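You operate a simulated robot arm through the tools that you are given. There is no shell and no other tool.

You are at the controls of a simulated robot arm. One attempt, no reset.

JOB
Move both shelf pegs up to the HIGH holes and refit the board.
Fine: first set the small shelf board on the cork mat; each peg goes into the hole of its colour; the board ends on both pegs. Pinch, break and dent nothing; leave nothing switched on.

Only the result counts: the job must be done as asked and must still hold three seconds after the hand-in. Knocking over, shifting, dropping, spilling or breaking anything else fails it.

ROBOT AND FRAMES
A 7-joint arm with a two-finger parallel gripper, fixed in place. Base frame: the origin is at the foot of the arm, x ahead of it, y to its left, z up; the work surface is at about z = 880. Lengths are in mm, angles in degrees, forces in N, time in s.
Its first joint turns from -149.0 to 149.0 degrees. Payload 3.43 kg.
The TCP is the grasp point between the finger pads, 30 mm short of the fingertips. In the tool frame z runs along the fingers and y along their closing line. The gripper opens to 94 mm. The fingers are 28 mm wide and 10 mm thick; the gripper's body (50 by 96 mm) begins 55 mm behind the TCP.
Orientation is that of the tool frame in the base frame, as [roll, pitch, yaw] about the fixed x, y, z axes, in that order (R = Rz(yaw) Ry(pitch) Rx(roll)). With the fingers straight down and closing along the base's y, the tool's x points along the base's -x, its y along +y and its z along -z.

CONTROLS
- The arm moves only by the tool nudge_tool. Its argument "rows" is a list of rows, each a list of 2 entries, a list of its own where there are three numbers: the shift along the base's x, y, z in mm, then the turn, a rotation vector about the base's x, y, z in degrees. In form: [[[dx, dy, dz], [wx, wy, wz]], ...]. A call has 1 to 20 rows; each row is the pose to reach, as a shift and turn from the pose commanded when the call began. "claw" is the gripper command, from -1 (fully open) to 1 (shut), values between in proportion, set as the call begins (left out, the last holds). Each row takes 0.2 s and may step no farther than 50 mm and 8.6 degrees from the row before; otherwise, or with a gripper value out of range, the whole call is refused. A pose out of reach is approached as far as the arm can. The call stops where the force on the tool passes 40 N (or 10 N more than at its start, if that is more) or the arm is blocked; 0.2 s more then pass. The fingers move at their own pace (about 45 mm/s each) and stop on an object; they squeeze with about 37 N. The grip force told is the motor's: it shows also when the fingers shut on nothing. Time passes only in rows, and 0.2 s behind the last, so rows that repeat a pose let the fingers close. The reply holds the time, the measured pose of the TCP, the force on the tool along the base axes, the opening and the grip force, in the units named above and with some noise, with the torque about the TCP (base axes, N m) and any sound that the robot's microphone picked up.
- Cameras (640 x 400 px; columns grow to the right, rows downward): "scene" is fixed at [47.4, -500.1, 1776.2]; the picture's right is [-1.00, 0.01, 0.00], its down [0.01, 0.86, -0.51] and it looks along [-0.01, -0.51, -0.86] (base axes); focal length 324 px, centre (320, 200). "wrist" rides on the gripper at [76, 14, -103] in the tool frame; the picture's right is [-0.18, 0.98, 0.00], its down [-0.75, -0.14, -0.64] and it looks along [-0.63, -0.12, 0.77] (tool axes); focal length 243 px, centre (320, 200). There is no depth. A picture from a camera that has moved, and an enlarged one, comes with that camera's place and axes in the base frame and with its lens.
- grab_frame(camera): a new picture of that camera. It takes no simulated time.
- zoom(camera, box): a new picture of the part [left, top, right, bottom] of that camera's present view, enlarged. It takes no simulated time.
- hand_in(): hands the job in; it is judged then, once.

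Nothing tells you positions but the pictures and the camera data. Unless the task says otherwise, let go and move clear before handing in.

The tools are called after "Call:" by a JSON object that holds its "method" and its "body". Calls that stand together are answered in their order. nudge_tool: Moves the arm, as the interface text tells. Its arguments: {"type":"object","properties":{"rows":{"type":"array","items":{"type":"array"}},"claw":{"type":"number"}},"required":["rows"]} The other tools are called the same way: grab_frame (camera) takes a picture; zoom (camera, box) takes an enlarged picture of a part of a camera's view; hand_in () hands the job in.

At the start:

```text
clock: 0.0
ee_pos: [210.4, -965.5, 1266.7]
ee_rot: [-179.6, 0.2, 179.9]
contact_force: [-0.8, -0.7, 0.0]
ft_torque: [-0.01, 0.0, 0.01]
opening: 94.0
grasp_force: 0.0
```

scene: 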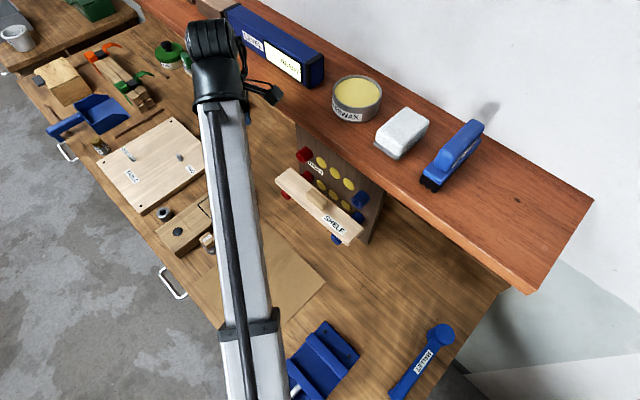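
wrist: 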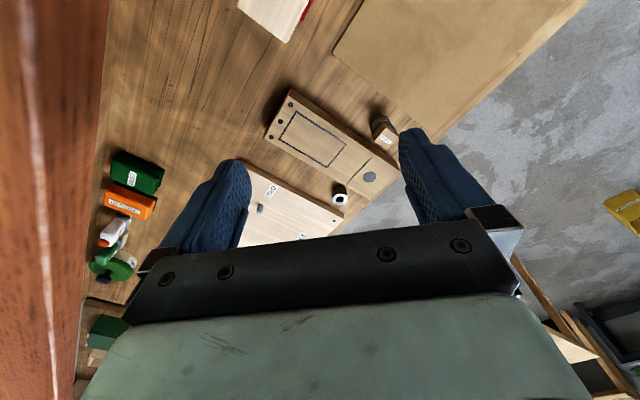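

I see a bench with a small pegged panel carrying the "SHELF" board, a shelf above it, and what looks like a cork mat to the left of the panel. I'll zoom in on these before moving.

Call:
{"method": "zoom", "body": {"camera": "scene", "box": [250, 120, 410, 270]}}

Call:
{"method": "zoom", "body": {"camera": "scene", "box": [180, 0, 500, 200]}}

Call:
{"method": "zoom", "body": {"camera": "scene", "box": [80, 180, 480, 400]}}

Call:
{"method": "zoom", "body": {"camera": "wrist", "box": [80, 0, 640, 280]}}

```text
2.67 times, centred on (330, 195) of scene
camera zoom: at [47.4, -500.1, 1776.2], right [-1.0, 0.01, 0.0], down [0.01, 0.86, -0.51], along [-0.01, -0.51, -0.86], focal length 864 px, centre (293, 213)
```

zoom: 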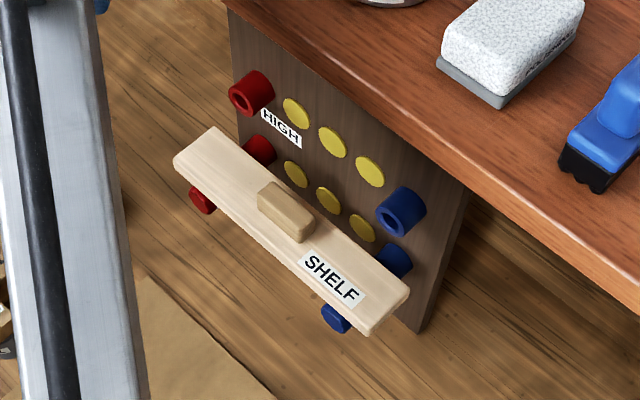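

```text
2.00 times, centred on (340, 100) of scene
camera zoom: at [47.4, -500.1, 1776.2], right [-1.0, 0.01, 0.0], down [0.01, 0.86, -0.51], along [-0.01, -0.51, -0.86], focal length 648 px, centre (280, 400)
```

zoom: 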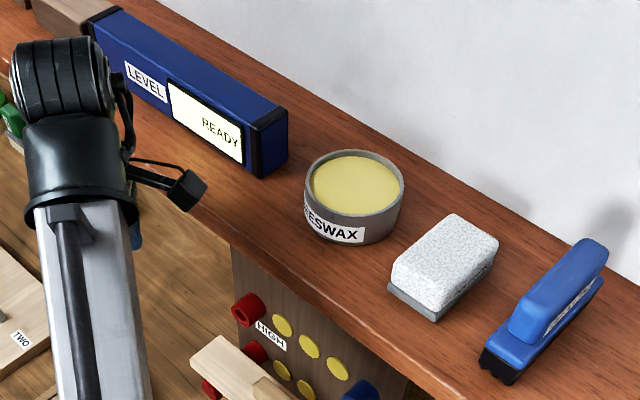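

```text
1.60 times, centred on (280, 290) of scene
camera zoom: at [47.4, -500.1, 1776.2], right [-1.0, 0.01, 0.0], down [0.01, 0.86, -0.51], along [-0.01, -0.51, -0.86], focal length 518 px, centre (384, 56)
```

zoom: 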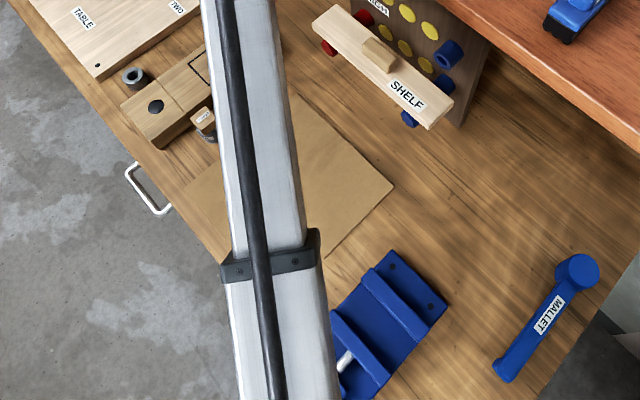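

```text
1.14 times, centred on (360, 140) of wrist
camera zoom: at [135.5, -949.3, 1369.0], right [0.18, 0.98, -0.01], down [0.75, -0.14, 0.64], along [0.63, -0.12, -0.77], focal length 277 px, centre (274, 269)
```

zoom: 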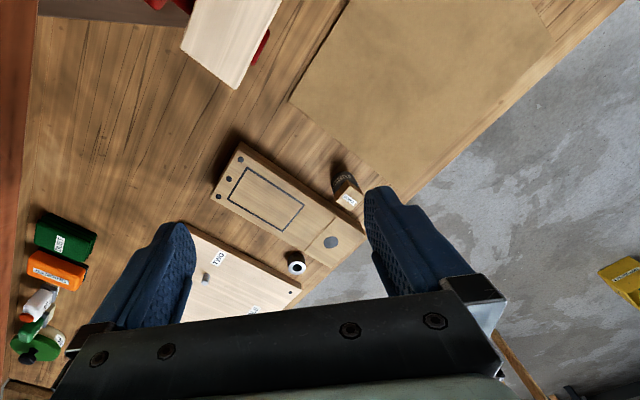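

The board with its knob rests on the two lower pegs. The red and blue HIGH collars are above it, on a panel turned about 45° to the base. I'll move the hand out in front of the panel and turn it for a proper view.

Call:
{"method": "nudge_tool", "body": {"rows": [[[8, 40, 0], [0, 0, 7.5]], [[16, 80, 0], [0, 0, 15]], [[24, 120, 0], [0, 0, 22.5]], [[32, 160, 0], [0, 0, 30]], [[40, 200, 0], [0, 0, 37.5]], [[48, 240, 0], [0, 0, 45]]], "claw": -1}}

Call:
{"method": "grab_frame", "body": {"camera": "wrist"}}

Call:
{"method": "grab_frame", "body": {"camera": "scene"}}

```text
clock: 1.4
ee_pos: [266.5, -748.3, 1226.7]
ee_rot: [-176.5, -1.7, -134.9]
contact_force: [-0.1, 0.9, 0.0]
ft_torque: [-0.03, 0.03, 0.0]
opening: 94.1
grasp_force: 0.0
out of reach, approached as far as the arm can: row 1, 2, 3, 4, 5, 6
```

```text
taken
camera wrist: at [201.0, -785.2, 1329.9], right [-0.57, 0.82, -0.07], down [0.62, 0.48, 0.63], along [0.55, 0.31, -0.78], focal length 243 px, centre (320, 200)
```

wrist: 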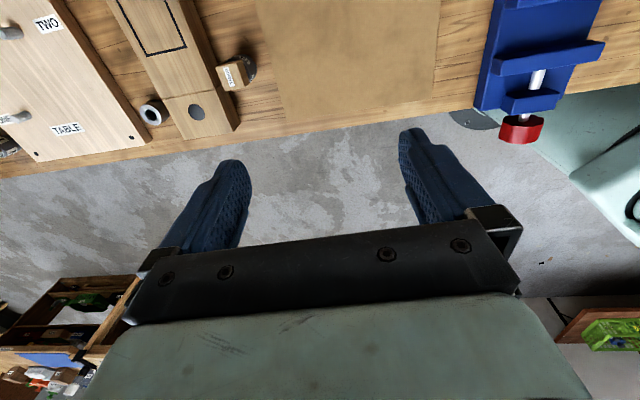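

```text
taken
```

scene: 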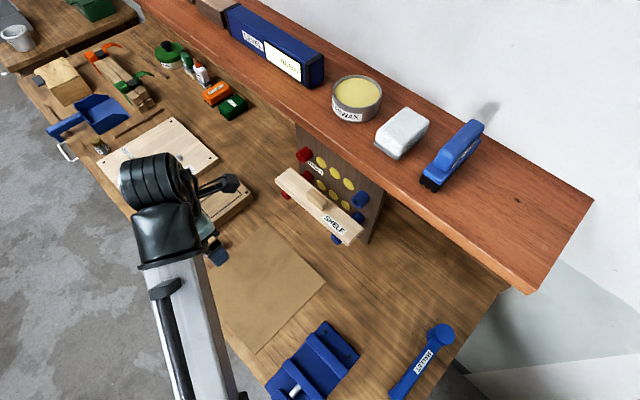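

The hand is clear of the shelf, but it was at its height limit there. I'll tilt the tool toward the panel and drop a little to look at it from the front.

Call:
{"method": "nudge_tool", "body": {"rows": [[[0, 0, -20], [-5.5, 5.5, 0]], [[0, 0, -40], [-11, 11, 0]], [[0, 0, -50], [-16.5, 16.5, 0]], [[0, 0, -60], [-22, 22, 0]], [[0, 0, -70], [-27.5, 27.5, 0]], [[0, 0, -80], [-33, 33, 0]], [[0, 0, -80], [-38.5, 38.5, 0]], [[0, 0, -80], [-44, 44, 0]]]}}

Call:
{"method": "grab_frame", "body": {"camera": "wrist"}}

Call:
{"method": "grab_frame", "body": {"camera": "scene"}}

```text
clock: 3.2
ee_pos: [266.1, -748.0, 1144.6]
ee_rot: [-176.3, -64.0, -135.1]
contact_force: [-0.4, -0.2, 0.4]
ft_torque: [0.05, 0.03, 0.04]
opening: 94.0
grasp_force: 0.0
```

```text
taken
camera wrist: at [293.0, -692.1, 1258.1], right [-0.67, 0.71, -0.19], down [0.72, 0.57, -0.39], along [-0.17, -0.4, -0.9], focal length 243 px, centre (320, 200)
```

wrist: 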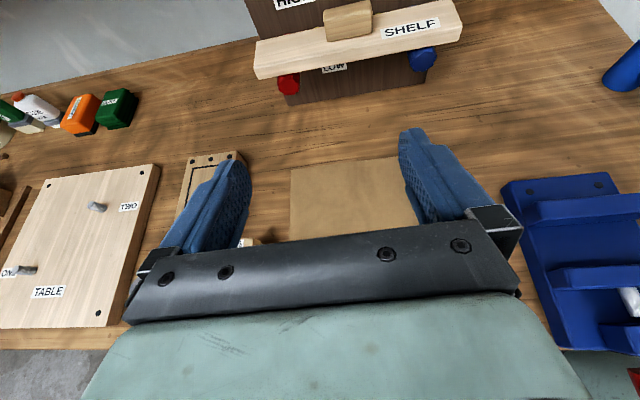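

```text
taken
```

scene: 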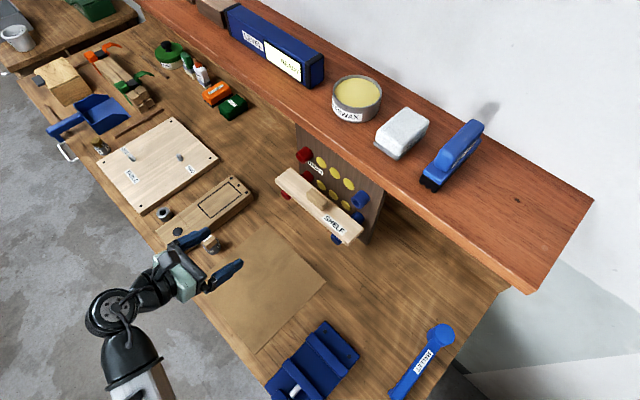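

The panel, board and cork mat are now partly in the wrist view. I'll tilt up further to look straight at the panel.

Call:
{"method": "nudge_tool", "body": {"rows": [[[0, 0, 0], [-5.5, 5.5, 0]], [[0, 0, 0], [-11, 11, 0]], [[0, 0, 0], [-16.5, 16.5, 0]], [[0, 0, 0], [-19.5, 19.5, 0]]]}}

Call:
{"method": "grab_frame", "body": {"camera": "wrist"}}

Call:
{"method": "zoom", "body": {"camera": "wrist", "box": [220, 0, 480, 160]}}

```text
clock: 4.2
ee_pos: [266.1, -749.0, 1145.5]
ee_rot: [2.1, -88.4, 46.4]
contact_force: [-0.8, 0.8, 0.1]
ft_torque: [0.0, -0.01, 0.02]
opening: 93.9
grasp_force: 0.1
```

```text
taken
camera wrist: at [325.5, -659.9, 1218.6], right [-0.74, 0.65, -0.18], down [0.52, 0.37, -0.77], along [-0.43, -0.67, -0.61], focal length 243 px, centre (320, 200)
```

wrist: 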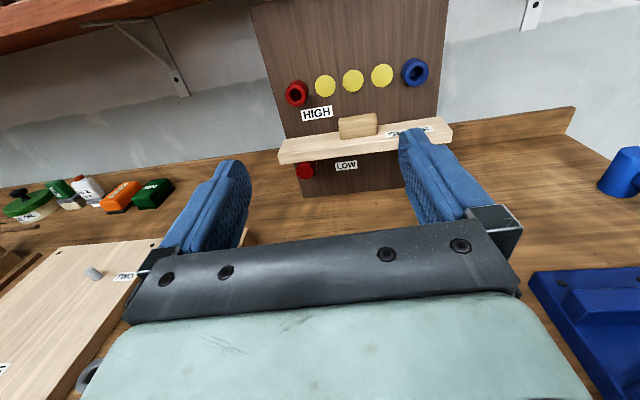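

```text
2.46 times, centred on (350, 80) of wrist
camera zoom: at [325.5, -659.9, 1218.6], right [-0.74, 0.65, -0.18], down [0.52, 0.37, -0.77], along [-0.43, -0.67, -0.61], focal length 597 px, centre (246, 495)
```

zoom: 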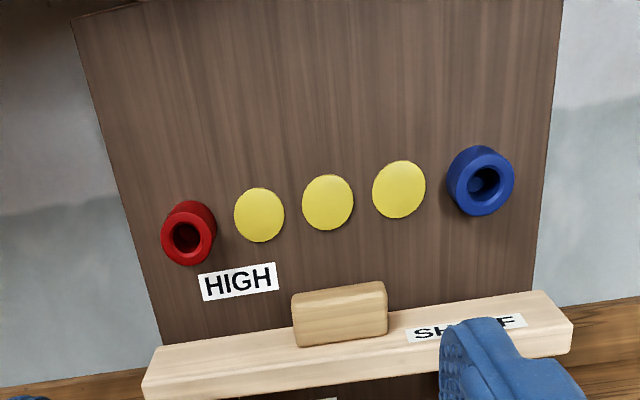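

I can see the HIGH row clearly: a red collar, three yellow discs and a blue collar. The pegs are below the board in the LOW row, so I'll zoom in on the peg ends.

Call:
{"method": "zoom", "body": {"camera": "wrist", "box": [260, 110, 460, 210]}}

Call:
{"method": "zoom", "body": {"camera": "scene", "box": [265, 135, 385, 255]}}

Call:
{"method": "zoom", "body": {"camera": "scene", "box": [150, 200, 350, 360]}}

```text
3.20 times, centred on (360, 160) of wrist
camera zoom: at [325.5, -659.9, 1218.6], right [-0.74, 0.65, -0.18], down [0.52, 0.37, -0.77], along [-0.43, -0.67, -0.61], focal length 776 px, centre (192, 328)
```

zoom: 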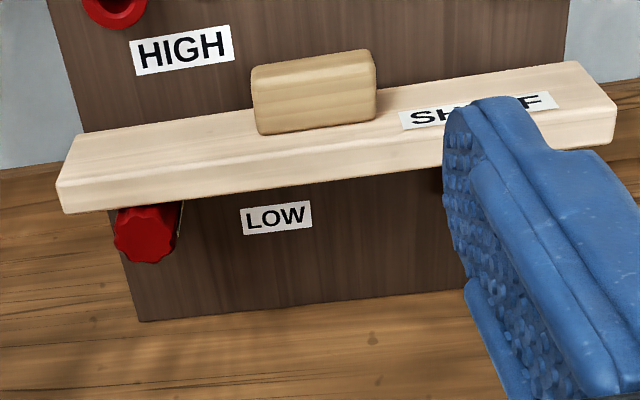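

```text
3.33 times, centred on (325, 195) of scene
camera zoom: at [47.4, -500.1, 1776.2], right [-1.0, 0.01, 0.0], down [0.01, 0.86, -0.51], along [-0.01, -0.51, -0.86], focal length 1080 px, centre (303, 217)
```

zoom: 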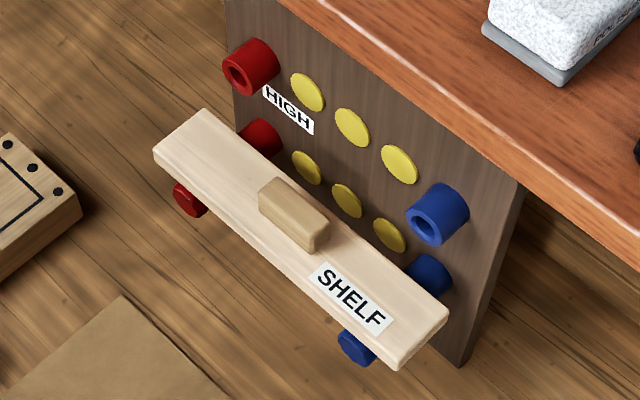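

```text
2.50 times, centred on (250, 280) of scene
camera zoom: at [47.4, -500.1, 1776.2], right [-1.0, 0.01, 0.0], down [0.01, 0.86, -0.51], along [-0.01, -0.51, -0.86], focal length 810 px, centre (495, 0)
```

zoom: 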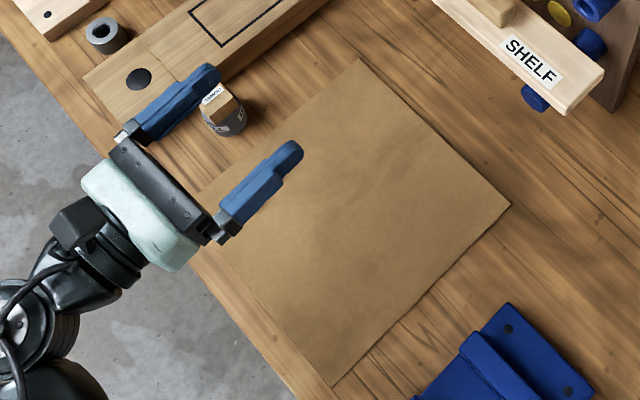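

The pegs have scalloped heads under the board's front edge, and the knob is a block in the middle of the board. I'll zoom in closer for accurate positions.

Call:
{"method": "zoom", "body": {"camera": "wrist", "box": [320, 100, 400, 150]}}

Call:
{"method": "zoom", "body": {"camera": "scene", "box": [290, 170, 370, 250]}}

Call:
{"method": "zoom", "body": {"camera": "scene", "box": [270, 140, 330, 200]}}

Call:
{"method": "zoom", "body": {"camera": "wrist", "box": [260, 130, 340, 200]}}

```text
8.00 times, centred on (360, 125) of wrist
camera zoom: at [325.5, -659.9, 1218.6], right [-0.74, 0.65, -0.18], down [0.52, 0.37, -0.77], along [-0.43, -0.67, -0.61], focal length 1941 px, centre (0, 800)
```

zoom: 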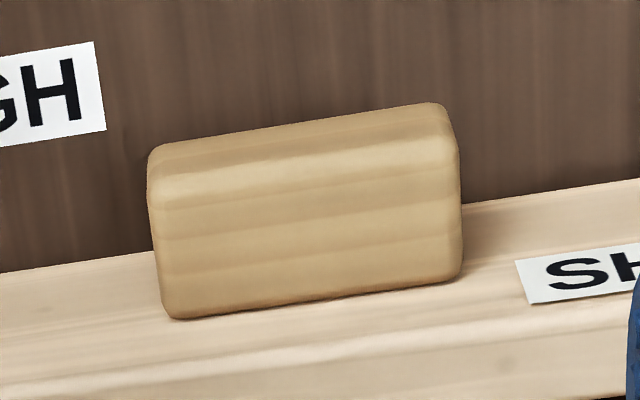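

```text
5.00 times, centred on (330, 210) of scene
camera zoom: at [47.4, -500.1, 1776.2], right [-1.0, 0.01, 0.0], down [0.01, 0.86, -0.51], along [-0.01, -0.51, -0.86], focal length 1620 px, centre (270, 150)
```

zoom: 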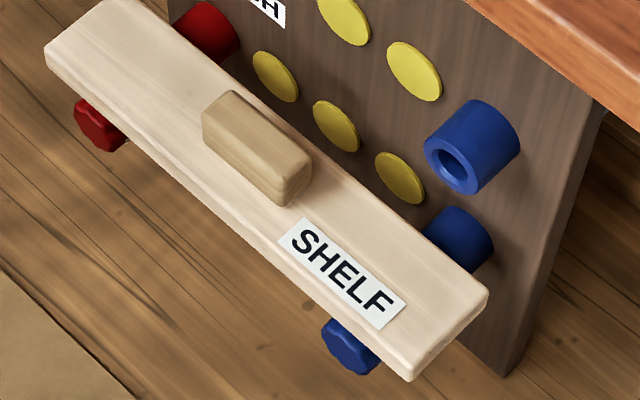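

```text
6.67 times, centred on (300, 170) of scene
camera zoom: at [47.4, -500.1, 1776.2], right [-1.0, 0.01, 0.0], down [0.01, 0.86, -0.51], along [-0.01, -0.51, -0.86], focal length 2161 px, centre (453, 400)
```

zoom: 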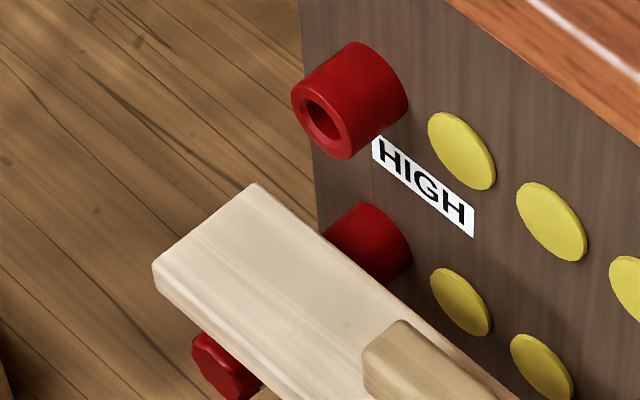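

```text
5.71 times, centred on (300, 165) of wrist
camera zoom: at [325.5, -659.9, 1218.6], right [-0.74, 0.65, -0.18], down [0.52, 0.37, -0.77], along [-0.43, -0.67, -0.61], focal length 1386 px, centre (434, 400)
```

zoom: 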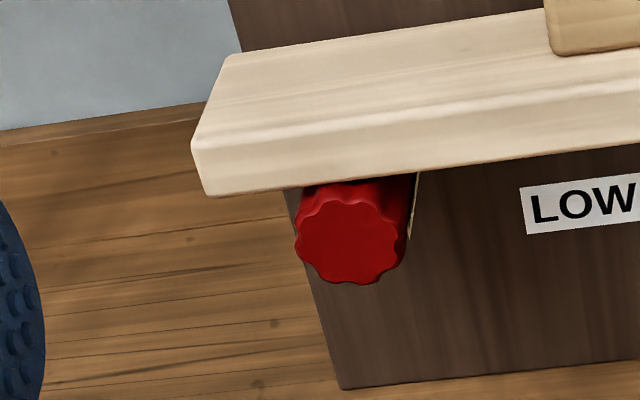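

Panel frame from the triangulation: the outward normal is at about 44.75° and the holes are 190 mm apart. HIGH is at z≈1114, LOW at z≈1004, the board top at z≈1045, and the knob centre near (52, −926). I'll square the tool to the panel, pitch it about 30° down, and move to a standoff in front of the knob.

Call:
{"method": "nudge_tool", "body": {"rows": [[[-20, -15, 0], [0, 0, -3.75]]]}}

Call:
{"method": "nudge_tool", "body": {"rows": [[[-20, -15, 0], [5.5, -5.6, 0]], [[-45, -35, 0], [11, -11.1, 0]], [[-80, -55, 0], [16.5, -16.7, 0]], [[-116, -80, -9], [22.2, -22.4, 0]]]}}

Call:
{"method": "grab_frame", "body": {"camera": "wrist"}}

Call:
{"method": "grab_frame", "body": {"camera": "scene"}}

```text
clock: 4.6
ee_pos: [246.3, -764.4, 1146.4]
ee_rot: [1.0, -88.5, 43.7]
contact_force: [0.2, 1.2, -0.2]
ft_torque: [-0.01, -0.01, 0.03]
opening: 94.1
grasp_force: 0.3
```

```text
clock: 5.6
ee_pos: [129.9, -844.7, 1136.2]
ee_rot: [-180.0, -59.8, -135.3]
contact_force: [0.0, -0.2, 0.4]
ft_torque: [-0.03, -0.02, -0.03]
opening: 94.1
grasp_force: 0.0
```

```text
taken
camera wrist: at [156.5, -797.4, 1253.1], right [-0.63, 0.76, -0.16], down [0.76, 0.56, -0.33], along [-0.16, -0.33, -0.93], focal length 243 px, centre (320, 200)
```

wrist: 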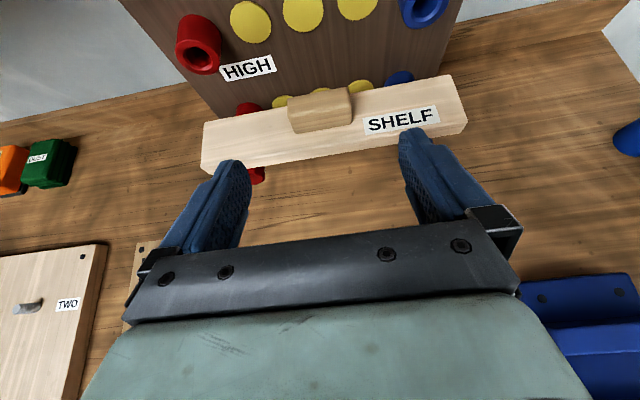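

```text
taken
```

scene: 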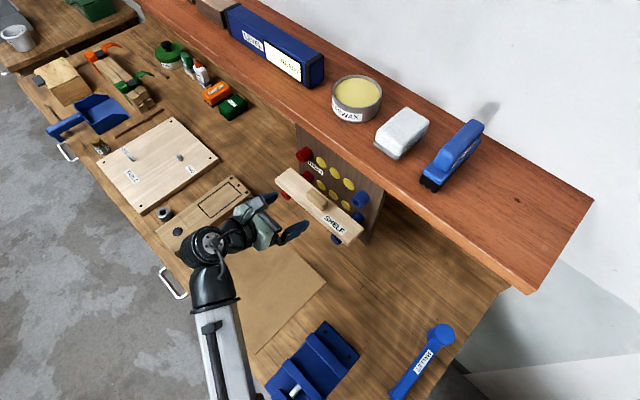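

The tool is squared to the panel at 30° below horizontal, at the standoff. I'll check the knob and peg geometry from this closer view.

Call:
{"method": "zoom", "body": {"camera": "wrist", "box": [260, 70, 380, 145]}}

Call:
{"method": "zoom", "body": {"camera": "wrist", "box": [160, 0, 480, 200]}}

```text
5.33 times, centred on (320, 108) of wrist
camera zoom: at [156.5, -797.4, 1253.1], right [-0.63, 0.76, -0.16], down [0.76, 0.56, -0.33], along [-0.16, -0.33, -0.93], focal length 1294 px, centre (320, 693)
```

zoom: 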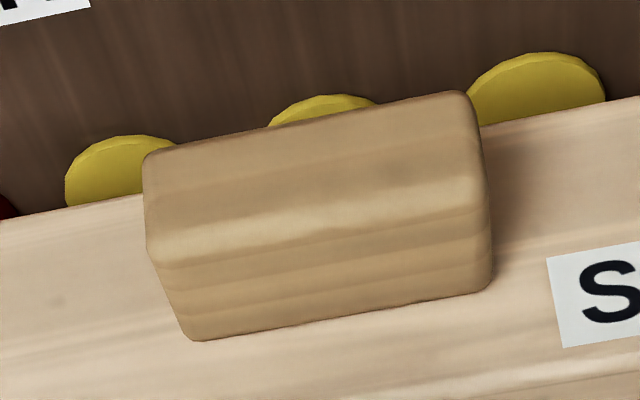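

```text
2.00 times, centred on (320, 100) of wrist
camera zoom: at [156.5, -797.4, 1253.1], right [-0.63, 0.76, -0.16], down [0.76, 0.56, -0.33], along [-0.16, -0.33, -0.93], focal length 485 px, centre (320, 400)
```

zoom: 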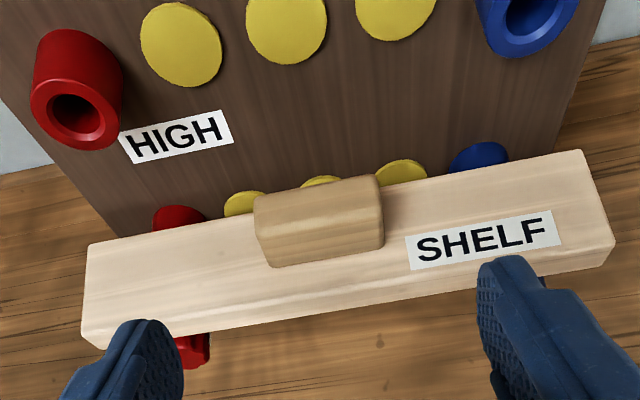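

The predicted knob corners match this view to within about 4 mm. I'll advance along the finger direction with the gripper open and check again before closing.

Call:
{"method": "nudge_tool", "body": {"rows": [[[-15, -15, -12], [0, 0, 0]], [[-30, -30, -24.5], [0, 0, 0]], [[-42, -42, -34.5], [0, 0, 0]], [[-50, -50, -40], [0, 0, 0]]]}}

Call:
{"method": "grab_frame", "body": {"camera": "wrist"}}

Call:
{"method": "zoom", "body": {"camera": "scene", "box": [250, 140, 370, 260]}}

```text
clock: 6.6
ee_pos: [79.2, -892.6, 1096.7]
ee_rot: [-180.0, -60.1, -135.3]
contact_force: [0.3, 0.2, 0.0]
ft_torque: [0.0, 0.0, -0.01]
opening: 93.8
grasp_force: 0.0
```

```text
taken
camera wrist: at [106.3, -846.5, 1213.4], right [-0.63, 0.76, -0.16], down [0.76, 0.56, -0.33], along [-0.16, -0.33, -0.93], focal length 243 px, centre (320, 200)
```

wrist: 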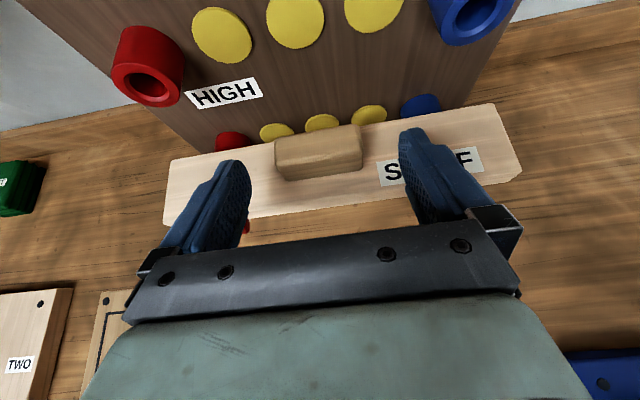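

```text
3.33 times, centred on (310, 200) of scene
camera zoom: at [47.4, -500.1, 1776.2], right [-1.0, 0.01, 0.0], down [0.01, 0.86, -0.51], along [-0.01, -0.51, -0.86], focal length 1080 px, centre (353, 200)
```

zoom: 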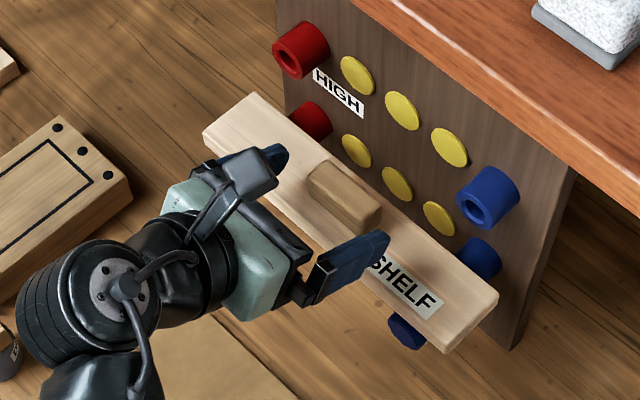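

The knob is centred between the fingers and nothing is touching. I'll make the final short approach, then check before closing.

Call:
{"method": "nudge_tool", "body": {"rows": [[[-11, -12, -10], [0, 0, 0]], [[-22, -23.5, -20], [0, 0, 0]], [[-22, -23.5, -20], [0, 0, 0]]]}}

Call:
{"method": "grab_frame", "body": {"camera": "wrist"}}

Call:
{"method": "zoom", "body": {"camera": "scene", "box": [270, 160, 360, 250]}}

```text
clock: 7.4
ee_pos: [57.0, -917.2, 1075.8]
ee_rot: [-180.0, -60.0, -135.2]
contact_force: [-0.6, 0.5, -1.0]
ft_torque: [0.0, 0.02, -0.02]
opening: 94.0
grasp_force: 0.1
```

```text
taken
camera wrist: at [83.9, -870.7, 1193.4], right [-0.63, 0.76, -0.16], down [0.76, 0.56, -0.33], along [-0.16, -0.33, -0.93], focal length 243 px, centre (320, 200)
```

wrist: 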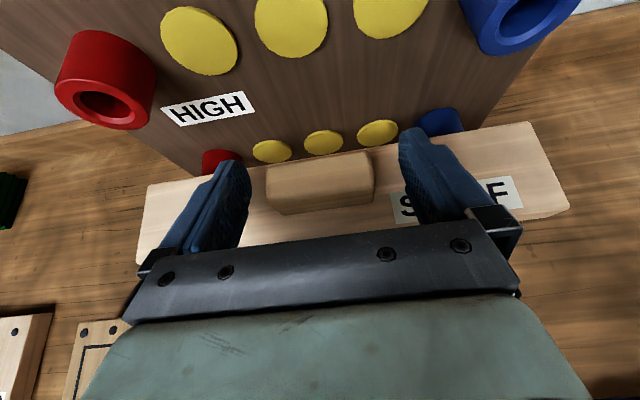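

```text
4.44 times, centred on (315, 205) of scene
camera zoom: at [47.4, -500.1, 1776.2], right [-1.0, 0.01, 0.0], down [0.01, 0.86, -0.51], along [-0.01, -0.51, -0.86], focal length 1440 px, centre (342, 178)
```

zoom: 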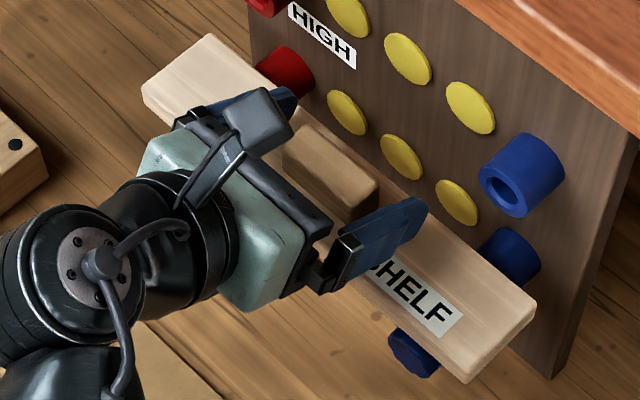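

The fingers straddle the knob, roughly centred, with no contact. I'll close on it.

Call:
{"method": "nudge_tool", "body": {"rows": [[[0, 0, 0], [0, 0, 0]], [[0, 0, 0], [0, 0, 0]], [[0, 0, 0], [0, 0, 0]], [[0, 0, 0], [0, 0, 0]], [[0, 0, 0], [0, 0, 0]]], "claw": 1}}

Call:
{"method": "grab_frame", "body": {"camera": "wrist"}}

```text
clock: 8.6
ee_pos: [57.5, -917.7, 1076.0]
ee_rot: [-179.9, -59.9, -135.2]
contact_force: [0.1, -0.2, -0.5]
ft_torque: [-0.03, -0.01, 0.02]
opening: 63.8
grasp_force: 36.8
```

```text
taken
camera wrist: at [84.1, -870.6, 1193.4], right [-0.63, 0.76, -0.16], down [0.76, 0.56, -0.33], along [-0.16, -0.33, -0.93], focal length 243 px, centre (320, 200)
```

wrist: 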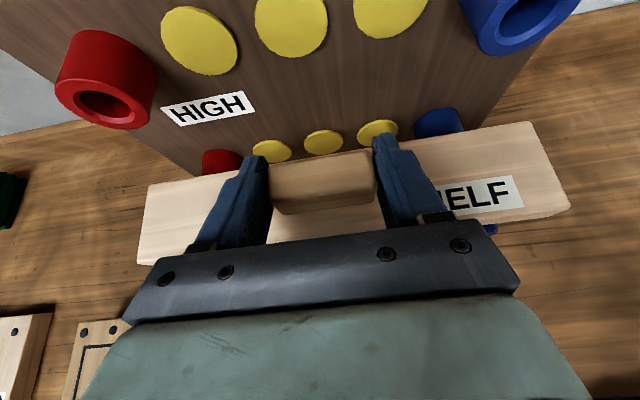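

The knob is held at 63.8 mm opening with 37 N of grip. I'll lift slowly straight up and check the load and how the board follows.

Call:
{"method": "nudge_tool", "body": {"rows": [[[0, 0, 5], [0, 0, 0]], [[0, 0, 10], [0, 0, 0]], [[0, 0, 20], [0, 0, 0]], [[0, 0, 30], [0, 0, 0]]]}}

Call:
{"method": "grab_frame", "body": {"camera": "wrist"}}

Call:
{"method": "zoom", "body": {"camera": "scene", "box": [250, 140, 370, 260]}}

```text
clock: 9.6
ee_pos: [58.6, -917.7, 1105.7]
ee_rot: [180.0, -59.9, -135.2]
contact_force: [-0.3, -0.5, -1.9]
ft_torque: [-0.02, 0.03, 0.01]
opening: 63.8
grasp_force: 36.9
```

```text
taken
camera wrist: at [84.8, -870.3, 1223.8], right [-0.63, 0.76, -0.16], down [0.76, 0.56, -0.33], along [-0.16, -0.33, -0.93], focal length 243 px, centre (320, 200)
```

wrist: 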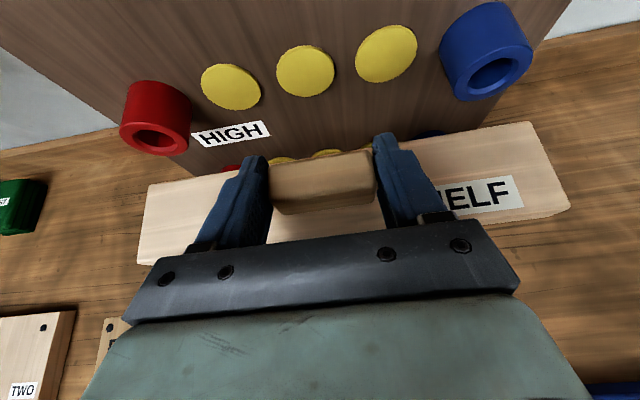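

```text
3.33 times, centred on (310, 200) of scene
camera zoom: at [47.4, -500.1, 1776.2], right [-1.0, 0.01, 0.0], down [0.01, 0.86, -0.51], along [-0.01, -0.51, -0.86], focal length 1080 px, centre (353, 200)
```

zoom: 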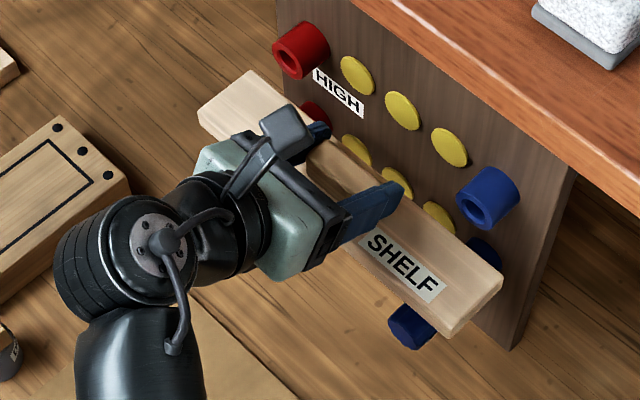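

The board came away cleanly and weighs about 2 N. I'll carry it straight out from the panel, over the cork mat.

Call:
{"method": "nudge_tool", "body": {"rows": [[[14, 14, 3], [0, 0, 0]], [[35, 35, 5], [0, 0, 0]], [[60, 60, 5], [0, 0, 0]], [[90, 89, 0], [0, 0, 0]], [[120, 119, -10], [0, 0, 0]], [[145, 144, -20], [0, 0, 0]], [[161, 160, -30], [0, 0, 0]], [[161, 160, -30], [0, 0, 0]]]}}

Call:
{"method": "grab_frame", "body": {"camera": "wrist"}}

Call:
{"method": "grab_frame", "body": {"camera": "scene"}}

```text
clock: 11.4
ee_pos: [218.4, -757.8, 1076.2]
ee_rot: [-180.0, -60.0, -135.3]
contact_force: [-0.2, 0.7, -1.8]
ft_torque: [0.02, 0.0, 0.01]
opening: 63.7
grasp_force: 36.9
```

```text
taken
camera wrist: at [245.2, -710.3, 1193.5], right [-0.63, 0.76, -0.16], down [0.76, 0.56, -0.33], along [-0.16, -0.33, -0.93], focal length 243 px, centre (320, 200)
```

wrist: 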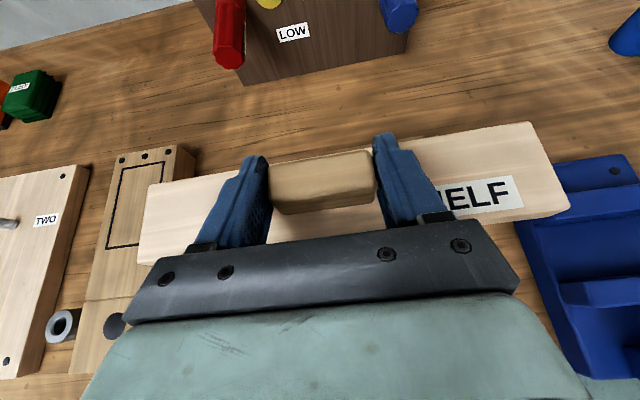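

```text
taken
```

scene: 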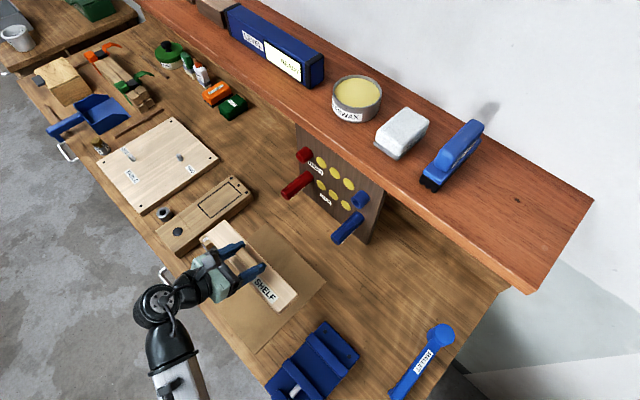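

The board is above the mat, and both pegs are now visible sticking out of the LOW collars. There is a small jar beside the mat on its left, so I'll place the board slightly nearer the panel to keep clear of it, then lower.

Call:
{"method": "nudge_tool", "body": {"rows": [[[-10, -8, -20], [0, 0, 0]], [[-20, -16, -45], [0, 0, 0]], [[-31, -24, -70], [0, 0, 0]], [[-31, -24, -95], [0, 0, 0]], [[-31, -24, -112], [0, 0, 0]], [[-31, -24, -120], [0, 0, 0]], [[-31, -24, -120], [0, 0, 0]]]}}

Call:
{"method": "grab_frame", "body": {"camera": "wrist"}}

Call:
{"method": "zoom", "body": {"camera": "scene", "box": [150, 190, 350, 350]}}

Call:
{"method": "zoom", "body": {"camera": "scene", "box": [265, 135, 385, 255]}}

```text
clock: 13.0
ee_pos: [188.2, -780.8, 957.2]
ee_rot: [-180.0, -60.0, -135.2]
contact_force: [-0.2, -0.4, -1.9]
ft_torque: [0.01, -0.02, -0.02]
opening: 63.7
grasp_force: 37.2
```

```text
taken
camera wrist: at [214.4, -733.5, 1073.5], right [-0.63, 0.76, -0.16], down [0.76, 0.56, -0.33], along [-0.16, -0.33, -0.93], focal length 243 px, centre (320, 200)
```

wrist: 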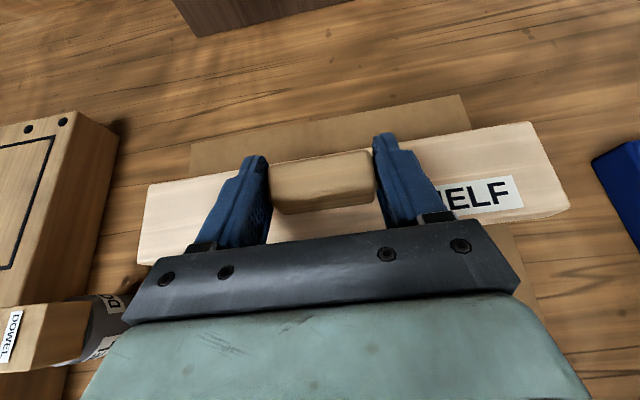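

```text
2.50 times, centred on (250, 270) of scene
camera zoom: at [47.4, -500.1, 1776.2], right [-1.0, 0.01, 0.0], down [0.01, 0.86, -0.51], along [-0.01, -0.51, -0.86], focal length 810 px, centre (495, 25)
```

zoom: 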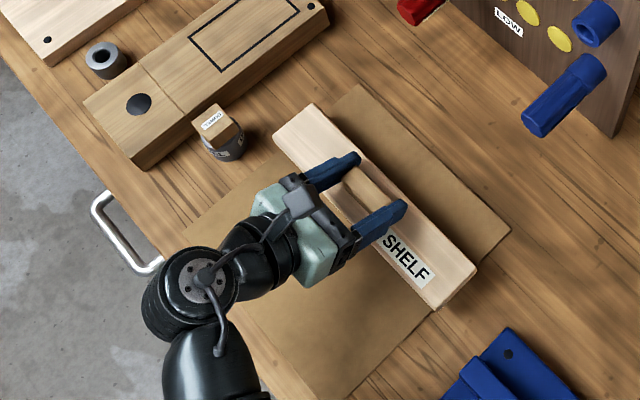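

```text
3.33 times, centred on (325, 195) of scene
camera zoom: at [47.4, -500.1, 1776.2], right [-1.0, 0.01, 0.0], down [0.01, 0.86, -0.51], along [-0.01, -0.51, -0.86], focal length 1080 px, centre (303, 217)
```

zoom: 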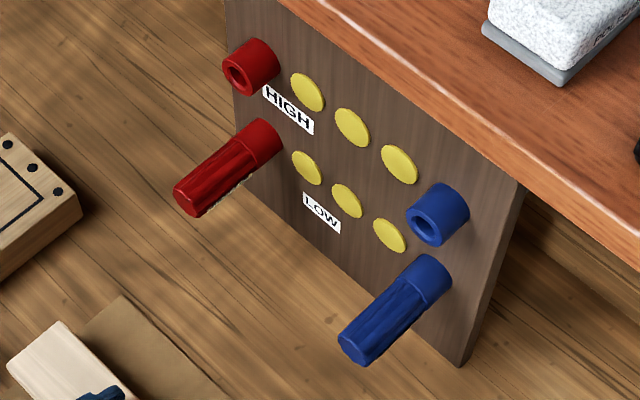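

The board hovers about 20 mm above the mat, clear of the jar. The pegs are ribbed cylinders running out from the LOW collars. I'll lower gently until the load changes.

Call:
{"method": "nudge_tool", "body": {"rows": [[[0, 0, -5], [0, 0, 0]], [[0, 0, -10], [0, 0, 0]], [[0, 0, -14], [0, 0, 0]], [[0, 0, -16], [0, 0, 0]]]}}

Call:
{"method": "nudge_tool", "body": {"rows": [[[0, 0, -1], [0, 0, 0]], [[0, 0, -2], [0, 0, 0]]]}}

Call:
{"method": "nudge_tool", "body": {"rows": [[[0, 0, -1], [0, 0, 0]], [[0, 0, -2], [0, 0, 0]]]}}

```text
clock: 14.0
ee_pos: [188.6, -781.2, 941.4]
ee_rot: [180.0, -59.9, -135.2]
contact_force: [0.2, 0.3, -2.4]
ft_torque: [0.0, -0.01, 0.03]
opening: 63.7
grasp_force: 37.1
```

```text
clock: 14.6
ee_pos: [188.0, -781.2, 938.1]
ee_rot: [179.9, -60.0, -135.3]
contact_force: [0.5, -0.3, -1.5]
ft_torque: [0.02, 0.01, -0.02]
opening: 63.7
grasp_force: 37.2
```

```text
clock: 15.2
ee_pos: [188.0, -780.0, 935.8]
ee_rot: [179.9, -59.9, -135.2]
contact_force: [1.1, 0.2, -1.8]
ft_torque: [0.01, 0.0, -0.01]
opening: 63.7
grasp_force: 37.3
```

No contact yet, and the load is still the board's weight. I'll continue in small steps.

Call:
{"method": "nudge_tool", "body": {"rows": [[[0, 0, -0.7], [0, 0, 0]], [[0, 0, -1.4], [0, 0, 0]]]}}

Call:
{"method": "nudge_tool", "body": {"rows": [[[0, 0, -0.7], [0, 0, 0]], [[0, 0, -1.4], [0, 0, 0]]]}}

Call:
{"method": "zoom", "body": {"camera": "scene", "box": [210, 200, 330, 300]}}

```text
clock: 15.8
ee_pos: [187.9, -780.2, 934.9]
ee_rot: [180.0, -60.0, -135.2]
contact_force: [0.9, 0.1, -2.3]
ft_torque: [0.0, -0.05, 0.01]
opening: 63.7
grasp_force: 37.2
```

```text
clock: 16.4
ee_pos: [188.6, -781.8, 933.6]
ee_rot: [180.0, -60.0, -135.2]
contact_force: [0.9, 1.0, 1.2]
ft_torque: [0.1, -0.05, -0.04]
opening: 63.6
grasp_force: 36.7
```

```text
4.00 times, centred on (270, 250) of scene
camera zoom: at [47.4, -500.1, 1776.2], right [-1.0, 0.01, 0.0], down [0.01, 0.86, -0.51], along [-0.01, -0.51, -0.86], focal length 1296 px, centre (520, 0)
```

zoom: 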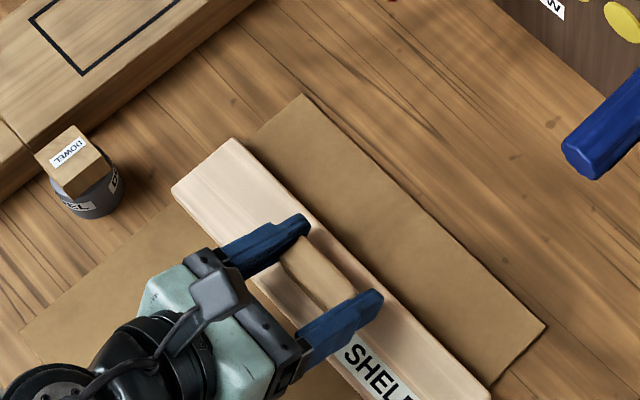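

The board is touching the mat; the vertical force flipped sign. I'll settle it half a millimetre more and open the gripper.

Call:
{"method": "nudge_tool", "body": {"rows": [[[0, 0, -0.6], [0, 0, 0]]]}}

Call:
{"method": "nudge_tool", "body": {"rows": [[[0, 0, 0], [0, 0, 0]], [[0, 0, 0], [0, 0, 0]], [[0, 0, 0], [0, 0, 0]], [[0, 0, 0], [0, 0, 0]]], "claw": -1}}

Call:
{"method": "grab_frame", "body": {"camera": "wrist"}}

```text
clock: 16.8
ee_pos: [188.8, -780.9, 933.8]
ee_rot: [179.9, -60.0, -135.1]
contact_force: [0.9, -0.6, 7.0]
ft_torque: [0.24, -0.1, -0.13]
opening: 63.8
grasp_force: 36.7
```

```text
clock: 17.8
ee_pos: [187.9, -781.3, 932.2]
ee_rot: [179.9, -59.8, -135.2]
contact_force: [0.5, 0.2, 0.0]
ft_torque: [0.02, 0.02, -0.01]
opening: 94.1
grasp_force: 0.0
```

```text
taken
camera wrist: at [214.4, -734.2, 1050.0], right [-0.63, 0.76, -0.16], down [0.76, 0.56, -0.33], along [-0.16, -0.33, -0.93], focal length 243 px, centre (320, 200)
```

wrist: 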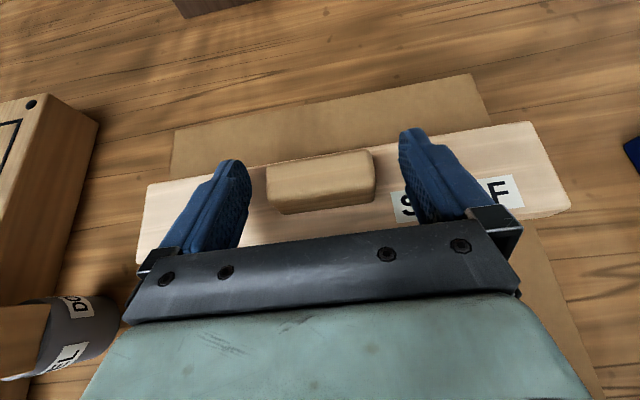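

The board rests flat on the mat and the fingers are free. I'll back out along the finger direction, rise, and look at the pegs.

Call:
{"method": "nudge_tool", "body": {"rows": [[[12, 12, 10], [0, 0, 0]], [[30, 30, 25], [0, 0, 0]], [[45, 45, 55], [0, 0, 0]], [[45, 45, 100], [0, 0, 0]], [[40, 40, 145], [0, 0, 0]], [[20, 20, 170], [0, 0, 0]]]}}

Call:
{"method": "grab_frame", "body": {"camera": "wrist"}}

Call:
{"method": "grab_frame", "body": {"camera": "scene"}}

```text
clock: 19.2
ee_pos: [208.8, -761.5, 1103.4]
ee_rot: [180.0, -60.0, -135.2]
contact_force: [0.6, 0.2, -0.4]
ft_torque: [0.02, 0.0, 0.01]
opening: 93.9
grasp_force: 0.2
```

```text
taken
camera wrist: at [234.7, -714.5, 1220.8], right [-0.63, 0.76, -0.16], down [0.76, 0.56, -0.33], along [-0.16, -0.33, -0.93], focal length 243 px, centre (320, 200)
```

wrist: 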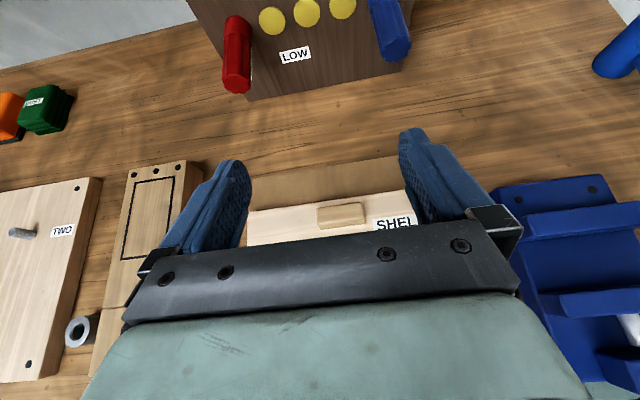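

```text
taken
```

scene: 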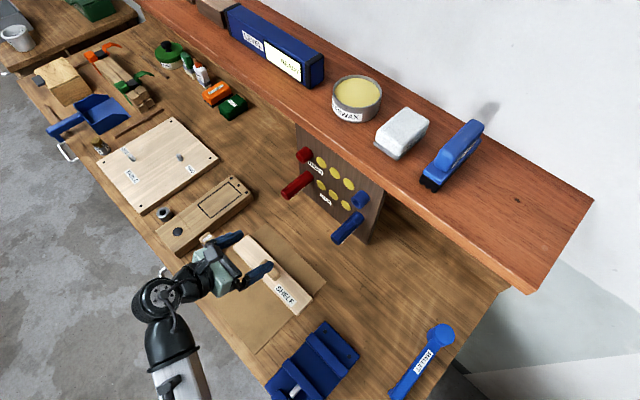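

The board is on the mat and both pegs are fully exposed. I'll zoom strongly on the collars and pegs to measure the LOW-to-HIGH spacing and the hole size.

Call:
{"method": "zoom", "body": {"camera": "scene", "box": [280, 140, 328, 202]}}

Call:
{"method": "zoom", "body": {"camera": "scene", "box": [328, 185, 376, 247]}}

Call:
{"method": "zoom", "body": {"camera": "wrist", "box": [200, 0, 440, 120]}}

```text
6.45 times, centred on (304, 171) of scene
camera zoom: at [47.4, -500.1, 1776.2], right [-1.0, 0.01, 0.0], down [0.01, 0.86, -0.51], along [-0.01, -0.51, -0.86], focal length 2091 px, centre (423, 387)
```

zoom: 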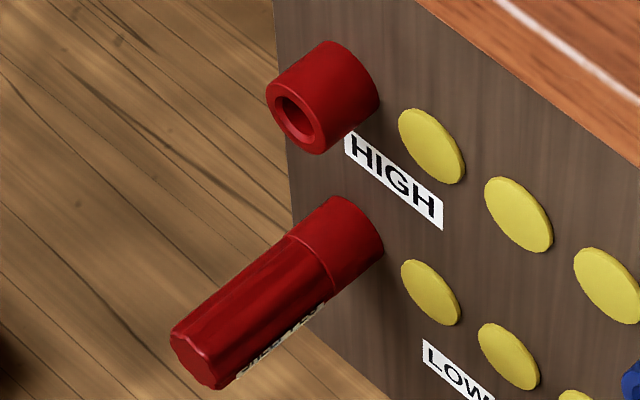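

```text
6.45 times, centred on (352, 216) of scene
camera zoom: at [47.4, -500.1, 1776.2], right [-1.0, 0.01, 0.0], down [0.01, 0.86, -0.51], along [-0.01, -0.51, -0.86], focal length 2091 px, centre (114, 97)
```

zoom: 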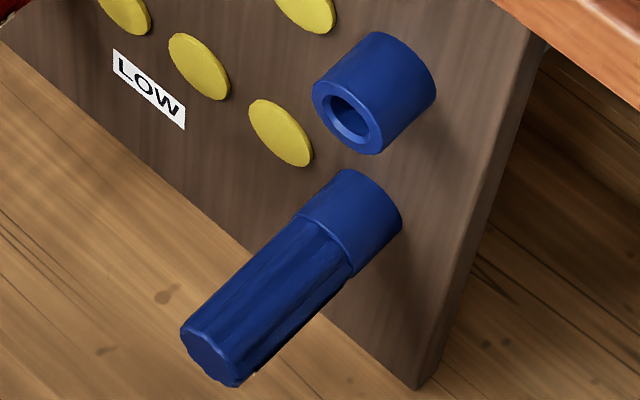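

```text
2.67 times, centred on (320, 60) of wrist
camera zoom: at [234.7, -714.5, 1220.8], right [-0.63, 0.76, -0.16], down [0.76, 0.56, -0.33], along [-0.16, -0.33, -0.93], focal length 647 px, centre (320, 573)
```

zoom: 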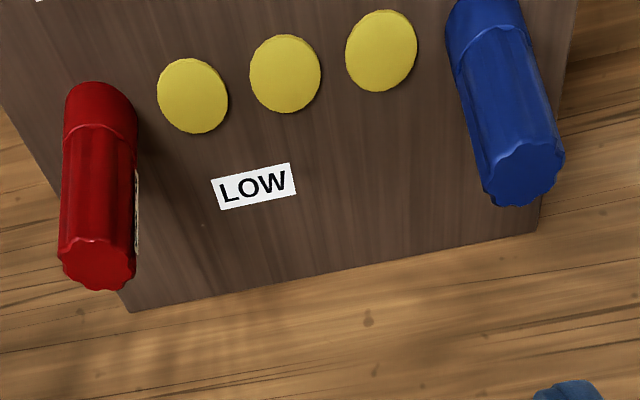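

The pegs are full-length ribbed cylinders about 35 mm across, butted against their LOW collars. The red one has a label on its side that I want to read. I'll move to a standoff in front of the red peg with the same 30° tilt.

Call:
{"method": "nudge_tool", "body": {"rows": [[[-3, -38, -5], [0, 0, 0]], [[-6, -76, -10], [0, 0, 0]], [[-9, -114, -22], [0, 0, 0]], [[-12.3, -152.7, -41.4], [0, 0, 0]], [[-12.3, -152.7, -41.4], [0, 0, 0]]]}}

Call:
{"method": "grab_frame", "body": {"camera": "wrist"}}

Call:
{"method": "zoom", "body": {"camera": "wrist", "box": [220, 0, 420, 160]}}

Call:
{"method": "grab_frame", "body": {"camera": "scene"}}

```text
clock: 20.4
ee_pos: [195.2, -913.1, 1060.6]
ee_rot: [179.8, -60.1, -135.3]
contact_force: [0.3, -0.8, 0.8]
ft_torque: [-0.01, 0.0, 0.01]
opening: 93.9
grasp_force: 0.1
```

```text
taken
camera wrist: at [221.2, -867.0, 1178.2], right [-0.63, 0.76, -0.16], down [0.76, 0.56, -0.33], along [-0.16, -0.33, -0.93], focal length 243 px, centre (320, 200)
```

wrist: 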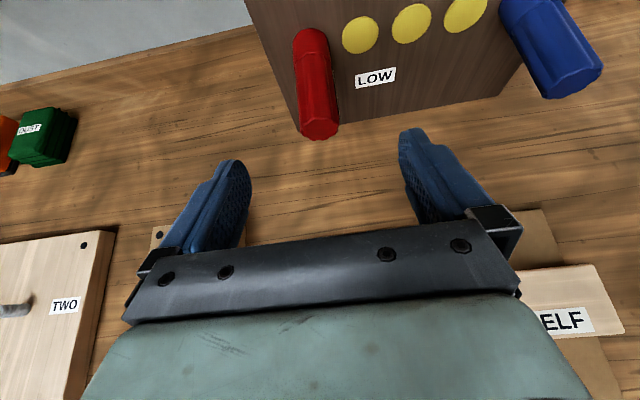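

```text
2.50 times, centred on (320, 80) of wrist
camera zoom: at [221.2, -867.0, 1178.2], right [-0.63, 0.76, -0.16], down [0.76, 0.56, -0.33], along [-0.16, -0.33, -0.93], focal length 606 px, centre (320, 500)
```

zoom: 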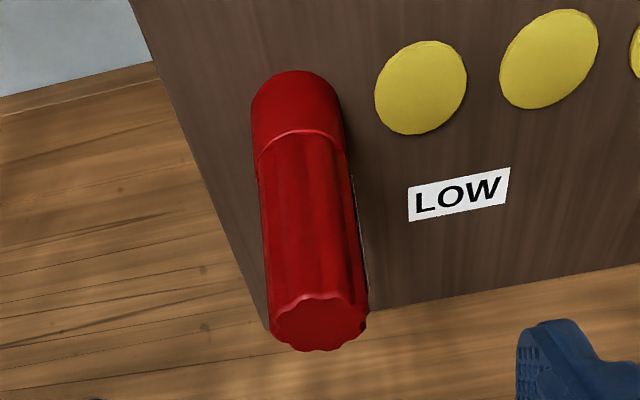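

```text
taken
```

scene: 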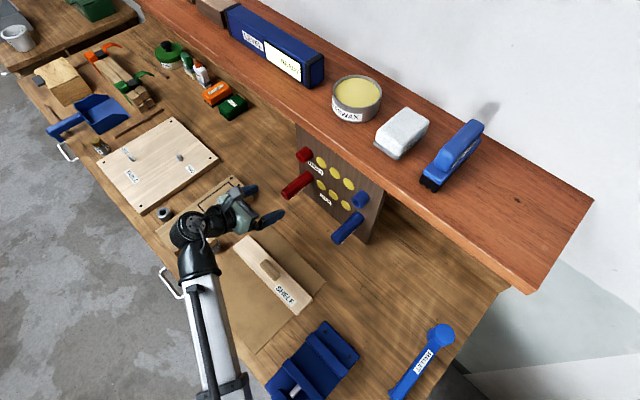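

The red peg is centred at lateral −787.6 with its front face at n≈−581, and it lines up with the tool. I'll advance along the finger direction so the fingers straddle its outer half.

Call:
{"method": "nudge_tool", "body": {"rows": [[[-15, -15, -12.5], [0, 0, 0]], [[-30, -30, -25], [0, 0, 0]], [[-46, -45.5, -37.5], [0, 0, 0]], [[-62, -61.5, -49.5], [0, 0, 0]], [[-62, -61.5, -49.5], [0, 0, 0]]]}}

Call:
{"method": "grab_frame", "body": {"camera": "wrist"}}

Call:
{"method": "zoom", "body": {"camera": "scene", "box": [240, 135, 340, 225]}}

```text
clock: 21.6
ee_pos: [134.0, -975.5, 1011.4]
ee_rot: [179.9, -59.9, -135.2]
contact_force: [-0.5, -0.4, -0.6]
ft_torque: [-0.04, 0.01, -0.04]
opening: 94.0
grasp_force: 0.1
```

```text
taken
camera wrist: at [160.0, -928.2, 1128.9], right [-0.63, 0.76, -0.16], down [0.76, 0.56, -0.33], along [-0.16, -0.33, -0.93], focal length 243 px, centre (320, 200)
```

wrist: 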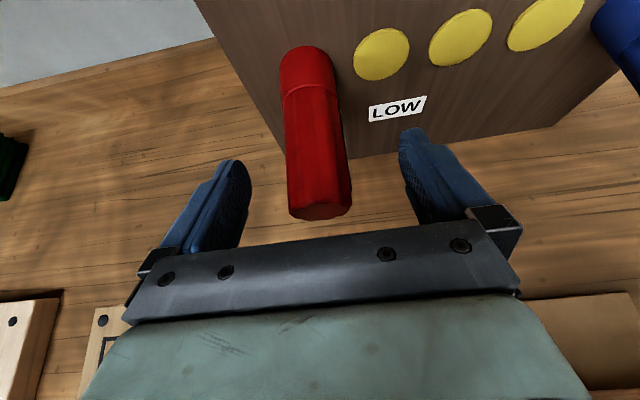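

```text
4.44 times, centred on (290, 180) of scene
camera zoom: at [47.4, -500.1, 1776.2], right [-1.0, 0.01, 0.0], down [0.01, 0.86, -0.51], along [-0.01, -0.51, -0.86], focal length 1440 px, centre (453, 289)
```

zoom: 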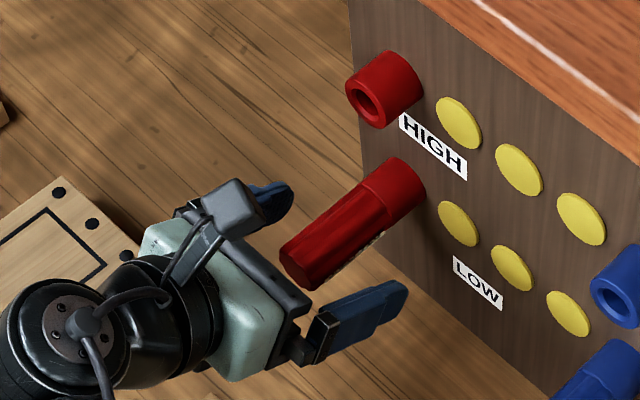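

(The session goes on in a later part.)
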